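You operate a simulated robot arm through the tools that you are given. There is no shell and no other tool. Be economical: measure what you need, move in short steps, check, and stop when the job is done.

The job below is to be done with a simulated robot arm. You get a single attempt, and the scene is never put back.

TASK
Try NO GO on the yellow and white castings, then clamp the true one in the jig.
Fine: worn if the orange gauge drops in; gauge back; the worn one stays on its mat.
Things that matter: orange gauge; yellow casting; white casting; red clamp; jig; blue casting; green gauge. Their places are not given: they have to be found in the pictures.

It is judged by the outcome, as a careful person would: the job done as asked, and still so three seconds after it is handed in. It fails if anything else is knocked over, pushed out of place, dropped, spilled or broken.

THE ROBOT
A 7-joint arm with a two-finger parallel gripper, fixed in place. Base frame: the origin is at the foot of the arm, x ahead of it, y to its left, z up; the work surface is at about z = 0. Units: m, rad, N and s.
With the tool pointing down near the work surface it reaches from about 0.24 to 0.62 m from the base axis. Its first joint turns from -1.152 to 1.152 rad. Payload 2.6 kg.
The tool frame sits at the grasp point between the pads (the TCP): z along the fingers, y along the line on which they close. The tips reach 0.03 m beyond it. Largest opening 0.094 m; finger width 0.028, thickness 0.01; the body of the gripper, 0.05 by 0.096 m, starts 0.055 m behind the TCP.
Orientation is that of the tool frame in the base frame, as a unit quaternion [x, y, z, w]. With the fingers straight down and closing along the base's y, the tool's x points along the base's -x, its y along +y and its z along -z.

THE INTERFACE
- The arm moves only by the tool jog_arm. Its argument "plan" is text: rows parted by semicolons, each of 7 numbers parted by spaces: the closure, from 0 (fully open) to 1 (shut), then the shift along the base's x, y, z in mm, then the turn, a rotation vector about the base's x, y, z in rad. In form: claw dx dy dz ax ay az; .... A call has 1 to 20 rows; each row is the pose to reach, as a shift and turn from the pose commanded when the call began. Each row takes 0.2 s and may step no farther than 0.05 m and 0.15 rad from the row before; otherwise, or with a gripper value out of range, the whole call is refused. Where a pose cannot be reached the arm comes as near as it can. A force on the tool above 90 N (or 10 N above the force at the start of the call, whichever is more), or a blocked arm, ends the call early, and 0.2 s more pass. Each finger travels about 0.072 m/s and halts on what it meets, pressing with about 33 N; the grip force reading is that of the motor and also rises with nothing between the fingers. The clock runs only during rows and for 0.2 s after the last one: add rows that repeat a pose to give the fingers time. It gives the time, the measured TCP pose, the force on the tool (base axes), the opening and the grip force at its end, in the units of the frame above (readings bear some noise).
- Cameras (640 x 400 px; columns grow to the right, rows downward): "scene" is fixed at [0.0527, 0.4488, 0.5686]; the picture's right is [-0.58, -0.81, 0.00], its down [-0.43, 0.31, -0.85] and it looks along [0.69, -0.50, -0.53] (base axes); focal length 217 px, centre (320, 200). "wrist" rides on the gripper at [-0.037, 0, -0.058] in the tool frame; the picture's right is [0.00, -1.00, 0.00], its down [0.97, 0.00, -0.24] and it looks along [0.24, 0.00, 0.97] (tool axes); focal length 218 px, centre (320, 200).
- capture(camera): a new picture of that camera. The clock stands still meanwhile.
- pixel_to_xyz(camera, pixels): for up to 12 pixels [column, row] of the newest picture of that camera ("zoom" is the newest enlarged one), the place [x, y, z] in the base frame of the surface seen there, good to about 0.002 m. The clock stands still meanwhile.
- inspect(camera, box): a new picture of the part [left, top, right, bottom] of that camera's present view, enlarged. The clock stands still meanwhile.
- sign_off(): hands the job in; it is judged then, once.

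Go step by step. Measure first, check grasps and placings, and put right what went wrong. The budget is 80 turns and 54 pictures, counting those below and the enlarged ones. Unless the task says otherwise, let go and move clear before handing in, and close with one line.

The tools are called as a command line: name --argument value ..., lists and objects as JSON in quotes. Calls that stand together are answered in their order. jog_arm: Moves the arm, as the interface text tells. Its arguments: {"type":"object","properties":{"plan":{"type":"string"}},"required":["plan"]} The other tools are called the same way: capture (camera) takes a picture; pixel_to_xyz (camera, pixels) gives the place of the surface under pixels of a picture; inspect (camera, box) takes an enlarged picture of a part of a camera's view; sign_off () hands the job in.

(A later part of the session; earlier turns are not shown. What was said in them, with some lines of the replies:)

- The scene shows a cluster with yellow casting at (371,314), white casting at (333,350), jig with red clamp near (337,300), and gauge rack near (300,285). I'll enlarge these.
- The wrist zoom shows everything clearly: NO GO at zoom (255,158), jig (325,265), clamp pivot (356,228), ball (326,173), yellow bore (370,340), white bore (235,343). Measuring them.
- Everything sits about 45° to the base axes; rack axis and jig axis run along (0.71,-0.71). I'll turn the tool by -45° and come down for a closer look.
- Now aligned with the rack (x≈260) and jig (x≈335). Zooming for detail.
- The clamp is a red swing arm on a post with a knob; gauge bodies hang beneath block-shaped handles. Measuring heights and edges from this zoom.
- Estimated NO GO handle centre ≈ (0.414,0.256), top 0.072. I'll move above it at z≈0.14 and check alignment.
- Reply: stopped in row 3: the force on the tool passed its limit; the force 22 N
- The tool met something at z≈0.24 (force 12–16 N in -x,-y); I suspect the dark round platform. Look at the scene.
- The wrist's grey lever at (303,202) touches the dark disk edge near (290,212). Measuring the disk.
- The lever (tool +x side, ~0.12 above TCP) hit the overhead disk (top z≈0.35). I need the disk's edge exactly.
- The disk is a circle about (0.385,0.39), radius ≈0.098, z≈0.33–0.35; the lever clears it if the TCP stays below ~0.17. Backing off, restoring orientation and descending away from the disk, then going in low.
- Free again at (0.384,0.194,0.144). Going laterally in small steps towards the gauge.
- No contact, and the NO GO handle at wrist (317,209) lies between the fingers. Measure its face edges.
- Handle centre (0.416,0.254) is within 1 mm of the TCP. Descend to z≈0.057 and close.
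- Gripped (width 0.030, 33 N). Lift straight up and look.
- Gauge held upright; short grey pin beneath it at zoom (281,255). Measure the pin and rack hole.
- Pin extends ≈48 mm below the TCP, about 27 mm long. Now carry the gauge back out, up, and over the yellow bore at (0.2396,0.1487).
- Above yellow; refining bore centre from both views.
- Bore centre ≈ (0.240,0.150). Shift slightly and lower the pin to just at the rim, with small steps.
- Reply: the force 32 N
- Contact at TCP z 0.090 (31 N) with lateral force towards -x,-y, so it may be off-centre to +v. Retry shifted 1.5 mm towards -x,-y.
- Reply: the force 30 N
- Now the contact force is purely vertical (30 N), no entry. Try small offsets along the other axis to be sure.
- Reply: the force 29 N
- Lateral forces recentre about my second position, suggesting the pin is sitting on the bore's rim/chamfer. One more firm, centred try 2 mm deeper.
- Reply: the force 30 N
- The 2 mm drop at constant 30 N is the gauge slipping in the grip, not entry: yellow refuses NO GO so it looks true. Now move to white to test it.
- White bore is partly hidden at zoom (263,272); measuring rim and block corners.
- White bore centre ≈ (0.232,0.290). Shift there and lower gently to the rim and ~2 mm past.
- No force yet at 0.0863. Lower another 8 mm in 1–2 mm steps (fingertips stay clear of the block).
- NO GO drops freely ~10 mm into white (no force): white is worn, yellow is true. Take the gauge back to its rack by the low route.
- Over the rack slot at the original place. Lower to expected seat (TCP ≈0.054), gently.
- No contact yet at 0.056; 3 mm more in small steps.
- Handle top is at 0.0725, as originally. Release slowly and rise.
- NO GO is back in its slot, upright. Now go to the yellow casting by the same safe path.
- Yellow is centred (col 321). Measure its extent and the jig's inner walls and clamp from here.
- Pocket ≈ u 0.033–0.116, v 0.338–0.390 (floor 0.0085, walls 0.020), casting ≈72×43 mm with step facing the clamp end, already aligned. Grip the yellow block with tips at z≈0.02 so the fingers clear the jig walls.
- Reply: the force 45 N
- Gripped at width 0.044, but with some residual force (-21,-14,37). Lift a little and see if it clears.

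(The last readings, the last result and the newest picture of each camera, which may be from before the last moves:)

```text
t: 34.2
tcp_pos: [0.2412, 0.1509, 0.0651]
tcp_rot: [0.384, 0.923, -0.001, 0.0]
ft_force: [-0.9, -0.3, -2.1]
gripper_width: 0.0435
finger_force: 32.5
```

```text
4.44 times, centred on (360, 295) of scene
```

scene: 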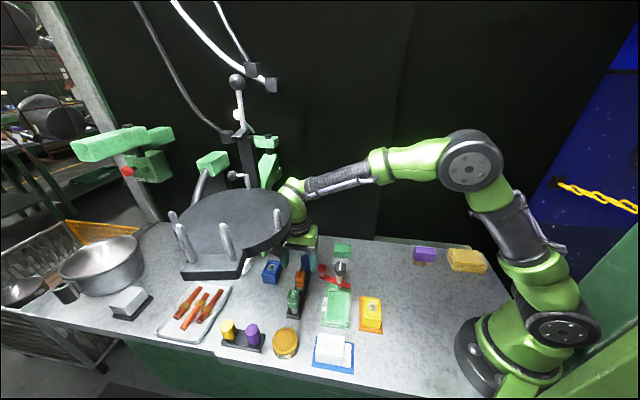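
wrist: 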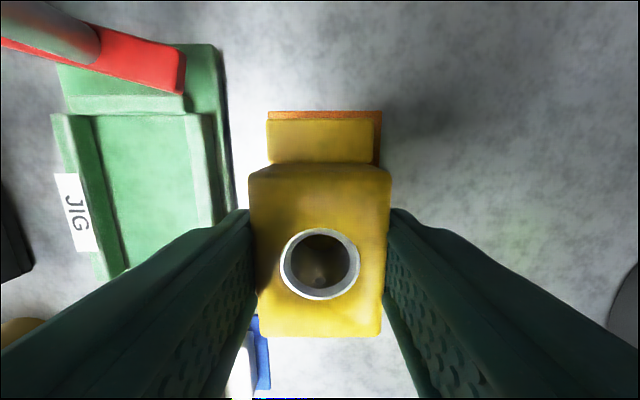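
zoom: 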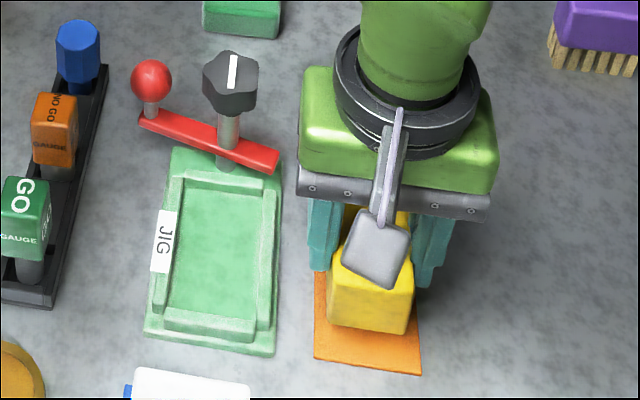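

Yellow is held level with only its weight. Raise 25 mm and carry it over the jig pocket.

jog_arm --plan "1 0 0 25 0 0 0; 1 25 22 27 0 0 0; 1 50 45 27 0 0 0; 1 65 58.7 27 0 0 0; 1 65 58.7 27 0 0 0"

capture --camera "wrist"

inspect --camera "scene" --box '[290, 250, 390, 340]'

```text
t: 35.4
tcp_pos: [0.307, 0.2082, 0.0924]
tcp_rot: [0.385, 0.923, -0.002, 0.0]
ft_force: [0.4, 0.7, -2.2]
gripper_width: 0.0439
finger_force: 33.7
```

```text
19 pictures are left
```

wrist: 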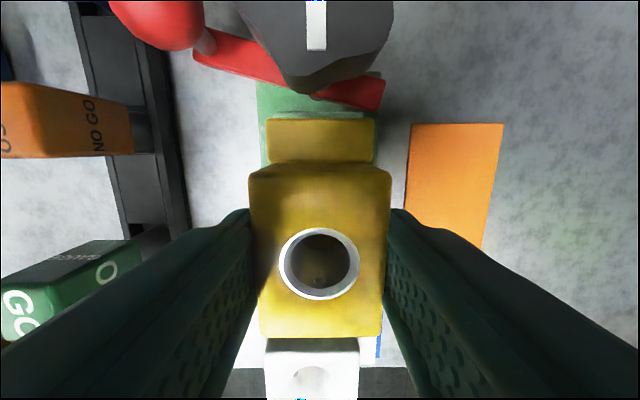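

```text
4.44 times, centred on (340, 295) of scene
```

zoom: 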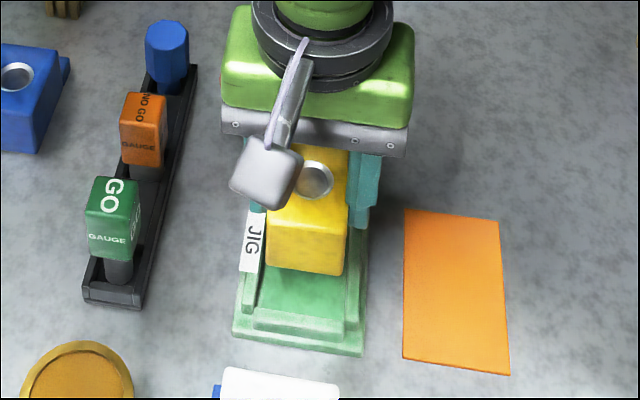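

pixel_to_xyz --camera "wrist" --pixels '[[320, 123], [320, 114], [320, 108], [360, 108], [270, 140], [374, 140], [262, 120], [378, 150], [378, 115]]'

pixel_to_xyz --camera "zoom" --pixels '[[265, 260], [346, 270], [300, 272], [258, 300], [350, 320], [300, 325], [275, 215], [345, 225]]'

```text
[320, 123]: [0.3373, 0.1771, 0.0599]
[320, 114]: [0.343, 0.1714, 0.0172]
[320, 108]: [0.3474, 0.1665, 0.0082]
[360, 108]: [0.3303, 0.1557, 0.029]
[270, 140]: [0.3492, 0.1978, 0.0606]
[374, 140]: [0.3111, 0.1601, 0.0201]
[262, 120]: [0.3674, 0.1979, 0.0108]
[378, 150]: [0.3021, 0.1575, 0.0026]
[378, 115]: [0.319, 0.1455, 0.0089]
```

```text
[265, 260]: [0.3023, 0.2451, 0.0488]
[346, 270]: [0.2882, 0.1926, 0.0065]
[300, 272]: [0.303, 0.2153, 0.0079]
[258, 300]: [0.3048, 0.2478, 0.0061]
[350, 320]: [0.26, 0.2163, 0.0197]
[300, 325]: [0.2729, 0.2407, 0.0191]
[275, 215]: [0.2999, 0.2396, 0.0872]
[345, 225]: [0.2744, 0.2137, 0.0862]
```

Centred in v; step edge within 2 mm of the far wall, so back off 3 mm along the axis and lower into the pocket.

jog_arm --plan "1 -2 2 -8 0 0 0; 1 -2 2 -18 0 0 0; 1 -2 2 -26 0 0 0; 1 -2 2 -31 0 0 0; 1 -2 2 -34 0 0 0; 1 -2 2 -36 0 0 0; 1 -2 2 -36 0 0 0"

```text
t: 37.0
tcp_pos: [0.3042, 0.2108, 0.0552]
tcp_rot: [0.385, 0.923, -0.002, -0.001]
ft_force: [0.2, 1.1, -2.5]
gripper_width: 0.0438
finger_force: 32.8
```

Inside the walls with no contact yet; lower gently until it touches.

jog_arm --plan "1 0 0 -1 0 0 0; 1 0 0 -1.8 0 0 0; 1 0 0 -1.8 0 0 0"

```text
t: 37.8
tcp_pos: [0.3052, 0.2108, 0.0548]
tcp_rot: [0.384, 0.923, 0.0, -0.001]
ft_force: [-1.7, 0.3, 1.2]
gripper_width: 0.0442
finger_force: 32.8
```

Light touchdown (force −2.5 → +1.2). Slide 4 mm along +u toward the far wall.

jog_arm --plan "1 0.7 -0.7 0.3 0 0 0; 1 1.4 -1.4 0.3 0 0 0; 1 2.1 -2.1 0.3 0 0 0; 1 2.8 -2.8 0.3 0 0 0; 1 2.8 -2.8 0.3 0 0 0"

capture --camera "wrist"

```text
t: 39.0
tcp_pos: [0.306, 0.2089, 0.0544]
tcp_rot: [0.385, 0.923, -0.002, -0.002]
ft_force: [-8.5, 7.5, 1.0]
gripper_width: 0.0439
finger_force: 32.9
```

```text
17 pictures are left
```

wrist: 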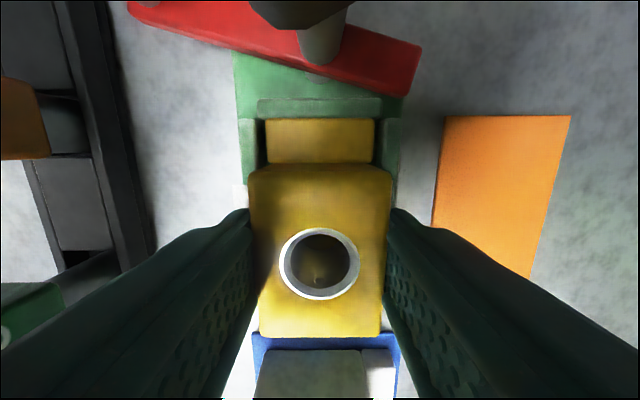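

Step is flush with the far wall (−11 N along u). Release and rise.

jog_arm --plan "1 -0.8 0.8 0 0 0 0; 0.45 -0.8 0.8 0 0 0 0; 0.38 -0.8 0.8 0 0 0 0; 0.35 -0.8 0.8 0 0 0 0; 0.35 -0.8 0.8 15 0 0 0; 0.35 -0.8 0.8 40 0 0 0; 0.35 -0.8 0.8 70 0 0 0; 0.35 -0.8 0.8 105 0 0 0; 0.35 -0.8 0.8 105 0 0 0"

capture --camera "wrist"

```text
t: 41.0
tcp_pos: [0.3087, 0.209, 0.1597]
tcp_rot: [0.386, 0.923, -0.001, 0.0]
ft_force: [-0.3, 0.5, 1.1]
gripper_width: 0.0613
finger_force: 0.1
```

```text
16 pictures are left
```

wrist: 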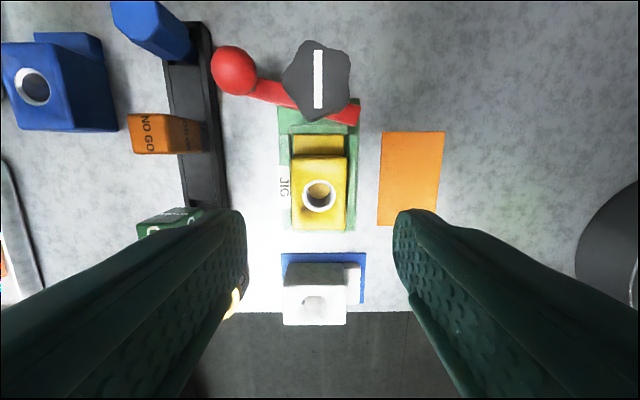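

Yellow sits in the pocket, white untouched. Now the clamp: measure ball, arm, knob, and check seat height.

inspect --camera "scene" --box '[305, 255, 365, 325]'

pixel_to_xyz --camera "wrist" --pixels '[[234, 70], [234, 50], [234, 90], [214, 70], [253, 70], [318, 80], [287, 82], [347, 80], [340, 115], [270, 92], [318, 220], [318, 145]]'

```text
5.71 times, centred on (335, 290) of scene
```

zoom: 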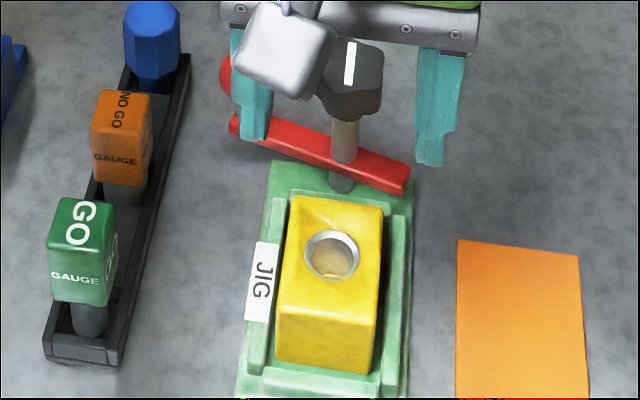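

```text
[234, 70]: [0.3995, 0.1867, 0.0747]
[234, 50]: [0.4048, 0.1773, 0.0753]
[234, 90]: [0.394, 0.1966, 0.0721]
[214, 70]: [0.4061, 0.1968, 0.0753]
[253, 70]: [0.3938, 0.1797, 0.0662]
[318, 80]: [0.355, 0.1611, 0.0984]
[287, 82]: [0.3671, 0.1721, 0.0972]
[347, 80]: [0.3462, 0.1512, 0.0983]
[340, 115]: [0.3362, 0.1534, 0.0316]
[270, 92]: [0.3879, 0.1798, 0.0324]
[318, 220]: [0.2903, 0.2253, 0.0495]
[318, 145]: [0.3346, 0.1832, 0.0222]
```

Seated (block top 0.0495, step top 0.022, arm underside just above). Ball centre ≈ (0.400,0.187,0.066), pivot ≈ (0.353,0.161). Go above the ball with yaw back to 0 so the fingers straddle it along y.

jog_arm --plan "0.4 15 -4 0 0 0 0.131; 0.45 30 -8 0 0 0 0.262; 0.47 45 -12 0 0 0 0.393; 0.47 60 -16 0 0 0 0.524; 0.47 76 -19 -5 0 0 0.655; 0.47 91.5 -22 -10 0 0 0.785; 0.47 91.5 -22 -20 0 0 0.785; 0.47 91.5 -22 -20 0 0 0.785"

capture --camera "wrist"

```text
t: 42.8
tcp_pos: [0.3985, 0.1874, 0.1384]
tcp_rot: [0.001, 1.0, -0.001, 0.001]
ft_force: [-0.2, -0.5, 0.4]
gripper_width: 0.0501
finger_force: 0.1
```

```text
14 pictures are left
```

wrist: 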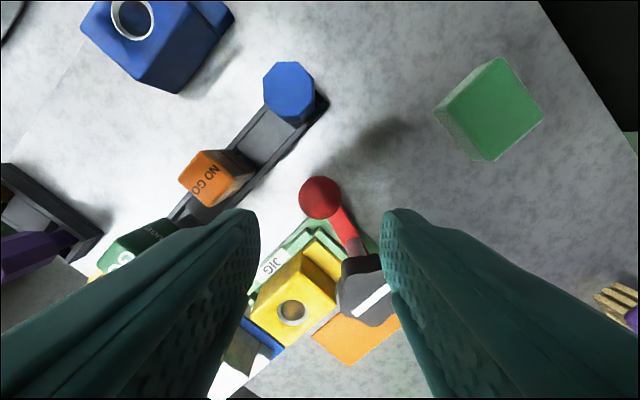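

pixel_to_xyz --camera "wrist" --pixels '[[320, 198], [320, 180], [320, 214], [302, 198], [338, 198], [360, 250], [380, 270], [205, 178]]'

```text
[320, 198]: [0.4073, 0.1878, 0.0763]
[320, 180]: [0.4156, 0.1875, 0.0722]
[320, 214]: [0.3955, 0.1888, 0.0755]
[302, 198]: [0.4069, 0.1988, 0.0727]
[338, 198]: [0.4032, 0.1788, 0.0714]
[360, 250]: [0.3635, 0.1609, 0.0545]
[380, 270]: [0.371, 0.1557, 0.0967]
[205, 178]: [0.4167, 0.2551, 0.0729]
```

Ball centre ≈ (0.4045,0.188). Descend around it, close to a loose cage (~0.03), and swing the first part of the arc clockwise.

jog_arm --plan "0.47 5.5 0.5 -25 0 0 0; 0.47 5.5 0.5 -50 0 0 0; 0.47 5.5 0.5 -68 0 0 0; 0.6 5.5 0.5 -68 0 0 0; 0.68 5.5 0.5 -68 0 0 0; 0.68 5.5 0.5 -68 0 0 0; 0.68 7.5 -4 -68 0 0 -0.06; 0.68 9.5 -8.5 -68 0 0 -0.11; 0.68 11 -13 -68 0 0 -0.17; 0.68 12 -18.4 -68 0 0 -0.22; 0.68 12 -18.4 -68 0 0 -0.22"

capture --camera "wrist"

```text
t: 45.2
tcp_pos: [0.4098, 0.1678, 0.0722]
tcp_rot: [0.113, 0.994, 0.0, 0.0]
ft_force: [1.3, -1.2, 0.7]
gripper_width: 0.0305
finger_force: 0.4
```

```text
13 pictures are left
```

wrist: 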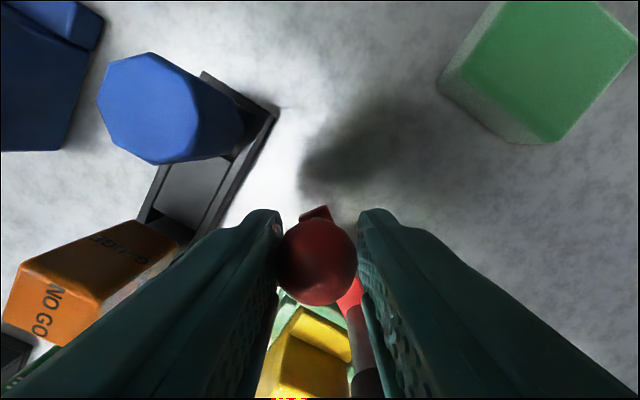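

Arm swings freely. Continue the arc to −45°.

jog_arm --plan "0.68 0.5 -5 0 0 0 -0.05; 0.68 0.6 -10 0 0 0 -0.1; 0.68 0.1 -15 0 0 0 -0.15; 0.68 -0.7 -20 0 0 0 -0.2; 0.68 -2 -25 0 0 0 -0.25; 0.68 -3.6 -30 0 0 0 -0.3; 0.68 -5.7 -34.5 0 0 0 -0.36; 0.68 -8.2 -39 0 0 0 -0.42; 0.68 -11 -43 0 0 0 -0.48; 0.68 -14.3 -47 0 0 0 -0.54; 0.68 -16.5 -49 0 0 0 -0.57; 0.68 -16.5 -49 0 0 0 -0.57"

capture --camera "scene"

inspect --camera "scene" --box '[305, 255, 375, 335]'

```text
t: 47.8
tcp_pos: [0.3949, 0.1195, 0.0715]
tcp_rot: [0.388, 0.922, -0.001, 0.0]
ft_force: [0.3, 0.1, 0.6]
gripper_width: 0.0304
finger_force: 0.6
```

```text
12 pictures are left
```

scene: 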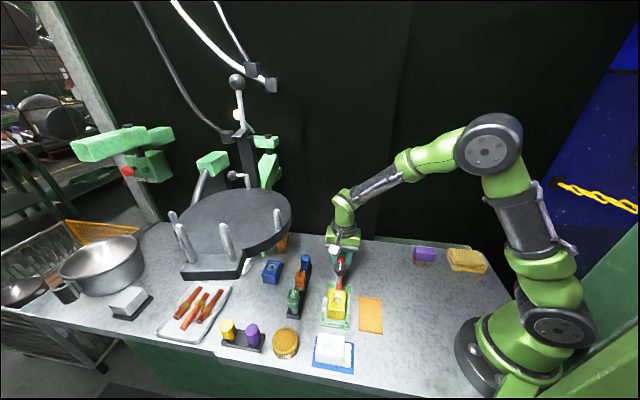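

```text
5.00 times, centred on (340, 295) of scene
```

zoom: 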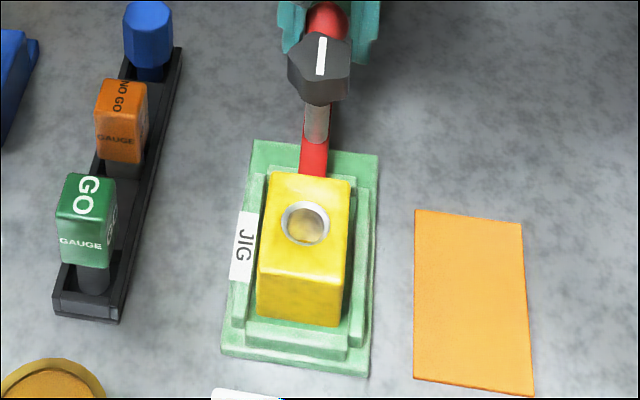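

The clamp arm's end now lies over the casting step; the knob didn't turn with it (white line unchanged), so it likely must be tightened. Release the ball, rise and move over the knob.

jog_arm --plan "0.5 0 0 0 0 0 0; 0.47 0 0 20 0 0 0; 0.47 0 0 50 0 0 0; 0.47 0 0 85 0 0 0; 0.4 -18 18 85 0 0 0.13; 0.4 -40 41 85 0 0 0.26; 0.4 -40 41 85 0 0 0.39; 0.4 -40 41 85 0 0 0.52; 0.4 -40 41 85 0 0 0.65; 0.4 -40 41 85 0 0 0.79; 0.4 -40 41 85 0 0 0.79"

capture --camera "wrist"

```text
t: 50.2
tcp_pos: [0.3542, 0.1615, 0.1564]
tcp_rot: [0.002, 1.0, -0.001, 0.0]
ft_force: [-0.4, 0.3, 0.7]
gripper_width: 0.0563
finger_force: 0.1
```

```text
10 pictures are left
```

wrist: 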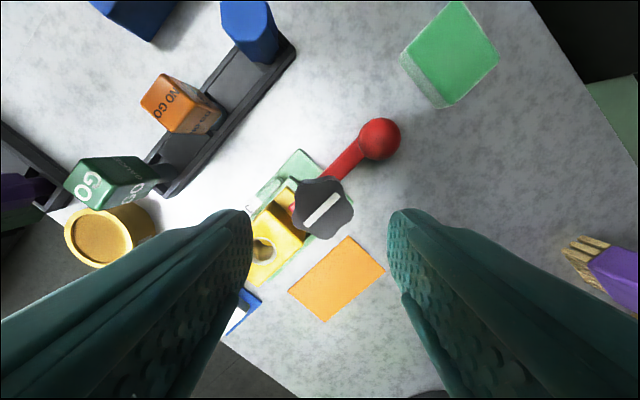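

pixel_to_xyz --camera "wrist" --pixels '[[321, 208], [292, 208], [351, 208], [321, 180], [321, 237], [379, 138], [345, 163], [292, 210], [285, 200]]'

```text
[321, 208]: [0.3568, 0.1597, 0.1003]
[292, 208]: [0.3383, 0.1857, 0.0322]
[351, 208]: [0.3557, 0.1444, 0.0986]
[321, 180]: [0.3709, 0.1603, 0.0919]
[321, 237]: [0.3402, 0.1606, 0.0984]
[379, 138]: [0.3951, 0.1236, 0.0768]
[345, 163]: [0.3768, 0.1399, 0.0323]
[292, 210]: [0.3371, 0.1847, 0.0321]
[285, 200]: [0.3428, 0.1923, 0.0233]
```

Knob centre ≈ (0.356,0.160), Ø≈0.032, top 0.0985. Descend, grip it, and turn clockwise 45° first.

jog_arm --plan "0.4 1.5 -1 -25 0 0 0; 0.4 1.5 -1 -50 0 0 0; 0.4 1.5 -1 -67 0 0 0; 0.4 1.5 -1 -67 0 0 0; 1 1.5 -1 -67 0 0 0; 1 1.5 -1 -67 0 0 0; 1 1.5 -1 -67 0 0 0; 1 1.5 -1 -67 0 0 -0.1; 1 1.5 -1 -67 0 0 -0.2; 1 1.5 -1 -67 0 0 -0.3; 1 1.5 -1 -67 0 0 -0.4; 1 1.5 -1 -67 0 0 -0.5; 1 1.5 -1 -67 0 0 -0.6; 1 1.5 -1 -67 0 0 -0.7; 1 1.5 -1 -67 0 0 -0.8; 1 1.5 -1 -67 0 0 -0.8"

inspect --camera "scene" --box '[310, 240, 370, 320]'

```text
t: 53.6
tcp_pos: [0.3558, 0.1622, 0.0884]
tcp_rot: [0.392, 0.92, -0.002, -0.001]
ft_force: [9.6, 21.1, -28.1]
gripper_width: 0.0351
finger_force: 45.0
```

```text
5.00 times, centred on (340, 280) of scene
```

zoom: 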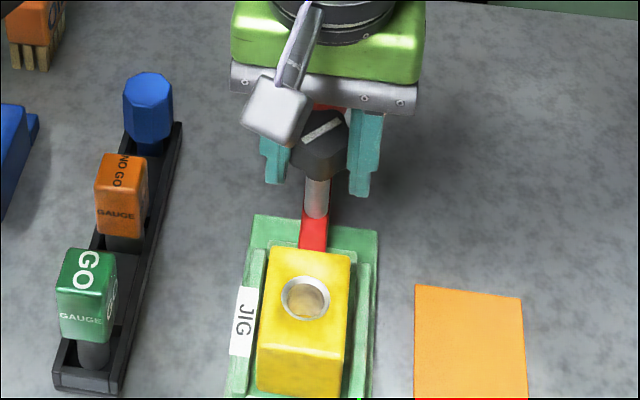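

The knob turned 45° clockwise and is pulling the tool down (−28 N), so clockwise screws it down. Measure knob/arm heights before continuing.

pixel_to_xyz --camera "zoom" --pixels '[[322, 127], [305, 135], [312, 228], [312, 240], [303, 235], [322, 235]]'

jog_arm --plan "1 0 -0.5 -1 0 0 -0.1; 1 0 -1 -1.5 0 0 -0.2; 1 0 -1 -1.5 0 0 -0.3; 1 0 -1 -2 0 0 -0.4; 1 0 -1 -2 0 0 -0.5; 1 0 -1 -2.5 0 0 -0.6; 1 0 -1 -2.5 0 0 -0.7; 1 0 -1 -2.5 0 0 -0.7"

inspect --camera "scene" --box '[310, 240, 370, 320]'

```text
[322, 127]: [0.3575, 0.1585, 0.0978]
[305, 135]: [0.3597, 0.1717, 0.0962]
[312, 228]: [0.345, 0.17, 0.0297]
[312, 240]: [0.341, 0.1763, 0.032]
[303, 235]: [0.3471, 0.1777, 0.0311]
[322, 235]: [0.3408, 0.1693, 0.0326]
```

```text
t: 55.4
tcp_pos: [0.3573, 0.158, 0.0873]
tcp_rot: [0.684, 0.729, 0.0, -0.001]
ft_force: [-1.9, 15.0, 25.2]
gripper_width: 0.0338
finger_force: 45.0
```

```text
5.00 times, centred on (340, 280) of scene
```

zoom: 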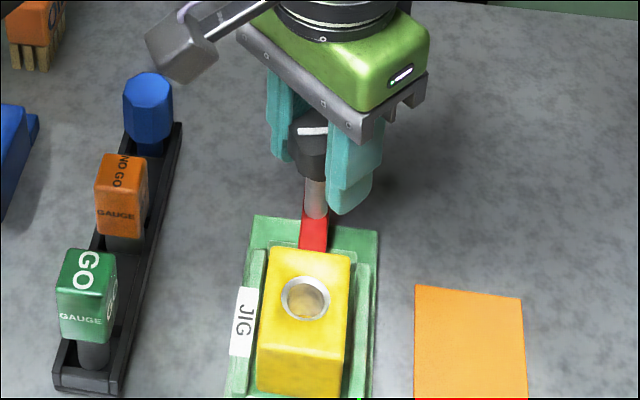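

Knob has followed ~86° (line now across the jig). I'll relieve the vertical push and check arm and knob heights.

pixel_to_xyz --camera "zoom" --pixels '[[313, 130], [303, 130], [312, 228], [312, 240], [303, 235], [322, 235]]'

jog_arm --plan "1 0 0 0.8 0 0 0; 1 0 0.5 1.3 0 0 -0.1; 1 0 0.5 1.3 0 0 -0.2; 1 0 0.5 1.3 0 0 -0.3; 1 0 0.5 1.3 0 0 -0.3"

inspect --camera "scene" --box '[310, 240, 370, 320]'

```text
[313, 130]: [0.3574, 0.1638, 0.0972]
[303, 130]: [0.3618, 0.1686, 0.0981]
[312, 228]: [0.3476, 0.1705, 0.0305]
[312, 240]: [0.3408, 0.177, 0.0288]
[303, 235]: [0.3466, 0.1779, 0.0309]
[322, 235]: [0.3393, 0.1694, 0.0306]
```

```text
t: 56.6
tcp_pos: [0.3554, 0.1585, 0.0881]
tcp_rot: [0.785, 0.62, -0.001, -0.001]
ft_force: [11.1, 12.0, -3.5]
gripper_width: 0.0339
finger_force: 45.4
```

```text
5.00 times, centred on (340, 280) of scene
```

zoom: 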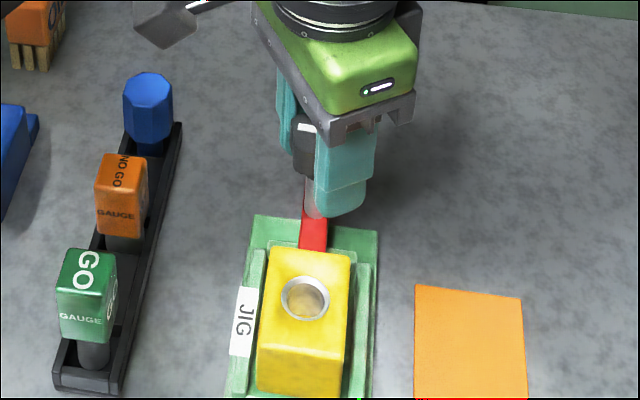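

pixel_to_xyz --camera "zoom" --pixels '[[312, 225], [306, 230], [318, 230], [312, 233], [306, 238], [318, 238], [312, 242], [309, 245], [316, 245], [306, 127], [303, 132], [300, 150]]'

```text
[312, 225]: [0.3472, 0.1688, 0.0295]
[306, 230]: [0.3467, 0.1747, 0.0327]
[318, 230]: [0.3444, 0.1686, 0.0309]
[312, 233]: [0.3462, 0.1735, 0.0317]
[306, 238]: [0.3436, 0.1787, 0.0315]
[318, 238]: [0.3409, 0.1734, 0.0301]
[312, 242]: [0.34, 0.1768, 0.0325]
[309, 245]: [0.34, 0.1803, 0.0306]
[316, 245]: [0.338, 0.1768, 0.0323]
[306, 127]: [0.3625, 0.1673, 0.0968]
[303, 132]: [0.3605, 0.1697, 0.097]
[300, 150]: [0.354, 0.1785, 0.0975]
```

No clear drop yet. Open just slightly (ball is near), rise and inspect how far the knob really turned.

jog_arm --plan "0.56 0 0 0 0 0 0; 0.56 0 0 0 0 0 0; 0.56 0 0 20 0 0 0; 0.56 0 0 50 0 0 0; 0.5 0 0 70 0 0 0; 0.5 0 0 70 0 0 0"

capture --camera "wrist"

```text
t: 58.0
tcp_pos: [0.3559, 0.1582, 0.1581]
tcp_rot: [0.784, 0.62, -0.001, -0.001]
ft_force: [-0.1, -0.6, 0.4]
gripper_width: 0.0468
finger_force: 0.1
```

```text
6 pictures are left
```

wrist: 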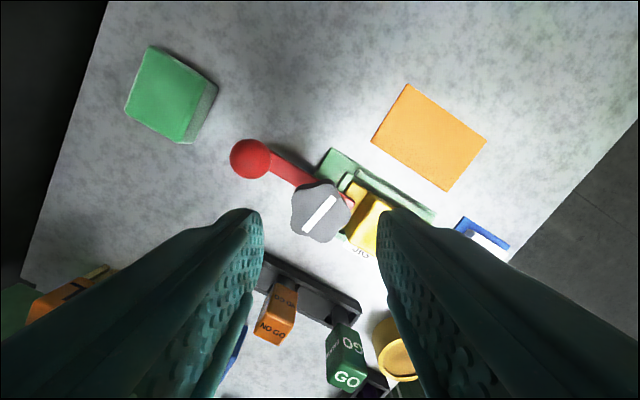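

Line runs (302,232)–(337,197). Measure its true direction plus knob and arm heights.

pixel_to_xyz --camera "wrist" --pixels '[[305, 229], [334, 200], [320, 214], [298, 195], [342, 222], [250, 158], [285, 172], [292, 176], [300, 182], [348, 202], [362, 200], [356, 205]]'

```text
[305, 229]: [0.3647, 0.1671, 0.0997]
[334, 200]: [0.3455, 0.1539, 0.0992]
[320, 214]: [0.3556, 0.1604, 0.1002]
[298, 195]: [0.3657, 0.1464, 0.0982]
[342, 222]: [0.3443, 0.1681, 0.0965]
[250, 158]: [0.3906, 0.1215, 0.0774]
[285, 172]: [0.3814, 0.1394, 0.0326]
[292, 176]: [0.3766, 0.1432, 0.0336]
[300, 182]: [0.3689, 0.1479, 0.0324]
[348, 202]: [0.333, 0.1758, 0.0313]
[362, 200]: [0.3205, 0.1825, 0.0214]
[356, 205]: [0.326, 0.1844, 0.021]
```

The knob followed the full ~1.8 rad and heights look unchanged. I'll test whether the arm is now locked: cage the ball again and nudge it 3 mm, reading the force.

jog_arm --plan "0.47 0 0 0 0 0 0.14; 0.47 0 0 0 0 0 0.28; 0.47 0 0 0 0 0 0.42; 0.47 10 -10 0 0 0 0.56; 0.47 20 -20 0 0 0 0.7; 0.47 30 -30 0 0 0 0.84; 0.47 38 -37 0 0 0 0.98; 0.47 38 -37 -30 0 0 1.02; 0.47 38 -37 -60 0 0 1.02; 0.47 38 -37 -87 0 0 1.02; 0.7 38 -37 -87 0 0 1.02; 0.7 38 -37 -87 0 0 1.02; 0.7 36 -39 -87 0 0 1.02; 0.7 34.5 -40.5 -87 0 0 1.02; 0.7 34.5 -40.5 -87 0 0 1.02"

```text
t: 61.2
tcp_pos: [0.3901, 0.1195, 0.0721]
tcp_rot: [0.382, 0.924, -0.001, 0.001]
ft_force: [10.0, 9.7, -3.8]
gripper_width: 0.0355
finger_force: 6.9
```

Arm now resists (14 N toward +v, earlier ~1 N), so it seems locked. Check the opposite direction equally gently to rule out an end stop.

jog_arm --plan "0.7 2 2 0 0 0 0; 0.7 4 4 0 0 0 0; 0.7 5.5 5.5 0 0 0 0; 0.7 5.5 5.5 0 0 0 0"

```text
t: 62.2
tcp_pos: [0.3958, 0.1237, 0.0718]
tcp_rot: [0.382, 0.924, -0.002, -0.002]
ft_force: [-1.0, -2.2, -1.5]
gripper_width: 0.0292
finger_force: 0.6
```

Only ~2 N but within cage play; nudge 3 mm further.

jog_arm --plan "0.7 1 1 0 0 0 0; 0.7 2.2 2.2 0 0 0 0; 0.7 2.2 2.2 0 0 0 0"

capture --camera "wrist"

```text
t: 63.0
tcp_pos: [0.3978, 0.1262, 0.0705]
tcp_rot: [0.383, 0.924, -0.002, -0.002]
ft_force: [-7.8, -7.8, 4.3]
gripper_width: 0.0351
finger_force: 6.5
```

```text
5 pictures are left
```

wrist: 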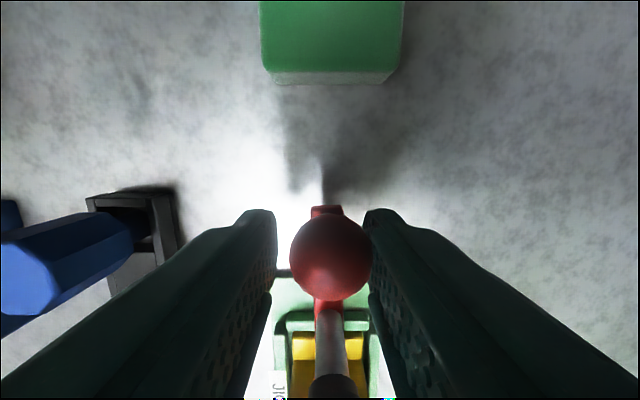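

The arm resists in both directions: it's locked, lying straight over the step. Recentre, open, rise and move clear, then inspect.

jog_arm --plan "0.7 -2.5 -2.5 0 0 0 0; 0.5 -2.5 -2.5 0 0 0 0; 0.47 -2.5 -2.5 20 0 0 0; 0.47 -2.5 -2.5 55 0 0 0; 0.47 -2.5 -2.5 95 0 0 0; 0.47 0 -45 110 0 0 0; 0.47 0 -90 120 0 0 0; 0.47 0 -90 120 0 0 0"

inspect --camera "scene" --box '[315, 255, 360, 325]'

```text
t: 64.8
tcp_pos: [0.3987, 0.0352, 0.1922]
tcp_rot: [0.382, 0.924, -0.002, 0.0]
ft_force: [0.3, -0.5, 0.2]
gripper_width: 0.0499
finger_force: 0.1
```

```text
5.71 times, centred on (338, 290) of scene
```

zoom: 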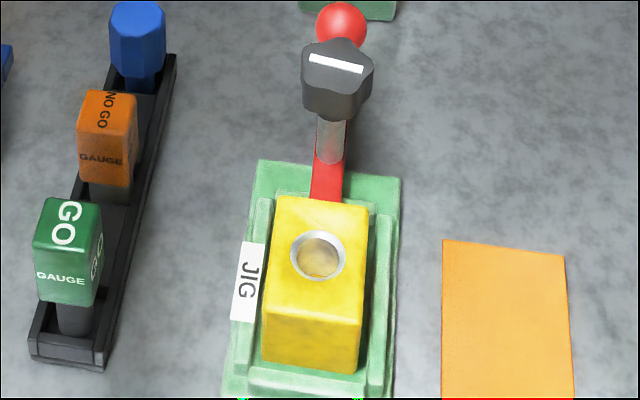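

Everything looks right. Measure the knob line's angle once more to see whether it hit a stop at a quarter turn.

pixel_to_xyz --camera "zoom" --pixels '[[312, 59], [361, 70], [310, 54], [363, 74], [318, 60], [355, 69]]'

```text
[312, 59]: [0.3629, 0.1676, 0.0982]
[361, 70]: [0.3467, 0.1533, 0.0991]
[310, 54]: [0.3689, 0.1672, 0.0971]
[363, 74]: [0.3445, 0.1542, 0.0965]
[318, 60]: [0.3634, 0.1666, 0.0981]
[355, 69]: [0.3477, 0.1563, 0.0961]
```

Knob is a quarter turn on with the arm verified locked. One last overall check.

capture --camera "scene"

```text
3 pictures are left
```

scene: 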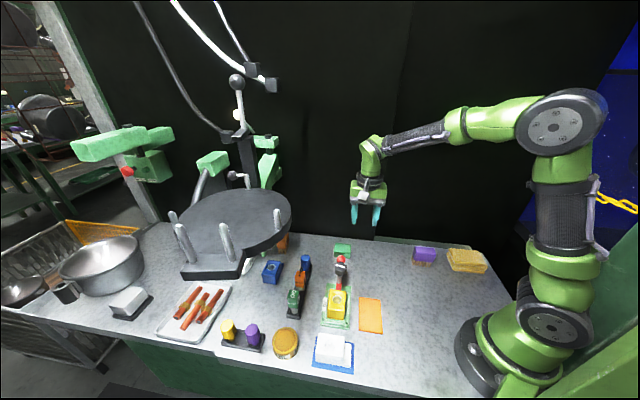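

The final picture shows yellow at (337,303) in the jig under the clamp, white at (333,350) on its blue mat, NO GO back in the rack at (301,280), and the arm clear. Handing in.

sign_off

```text
The job is handed in.
```

The NO GO gauge would not enter the yellow casting, so yellow is the true one: it is clamped in the jig. It dropped into the white, so white is worn and was left on its mat. The gauge is back in its rack. Early on, the wrist bumped the overhead disk and I backed off; later pictures show no sign that it moved. The clamp arm resisted a gentle push both ways, but I couldn't see the knob pull it down onto the casting.
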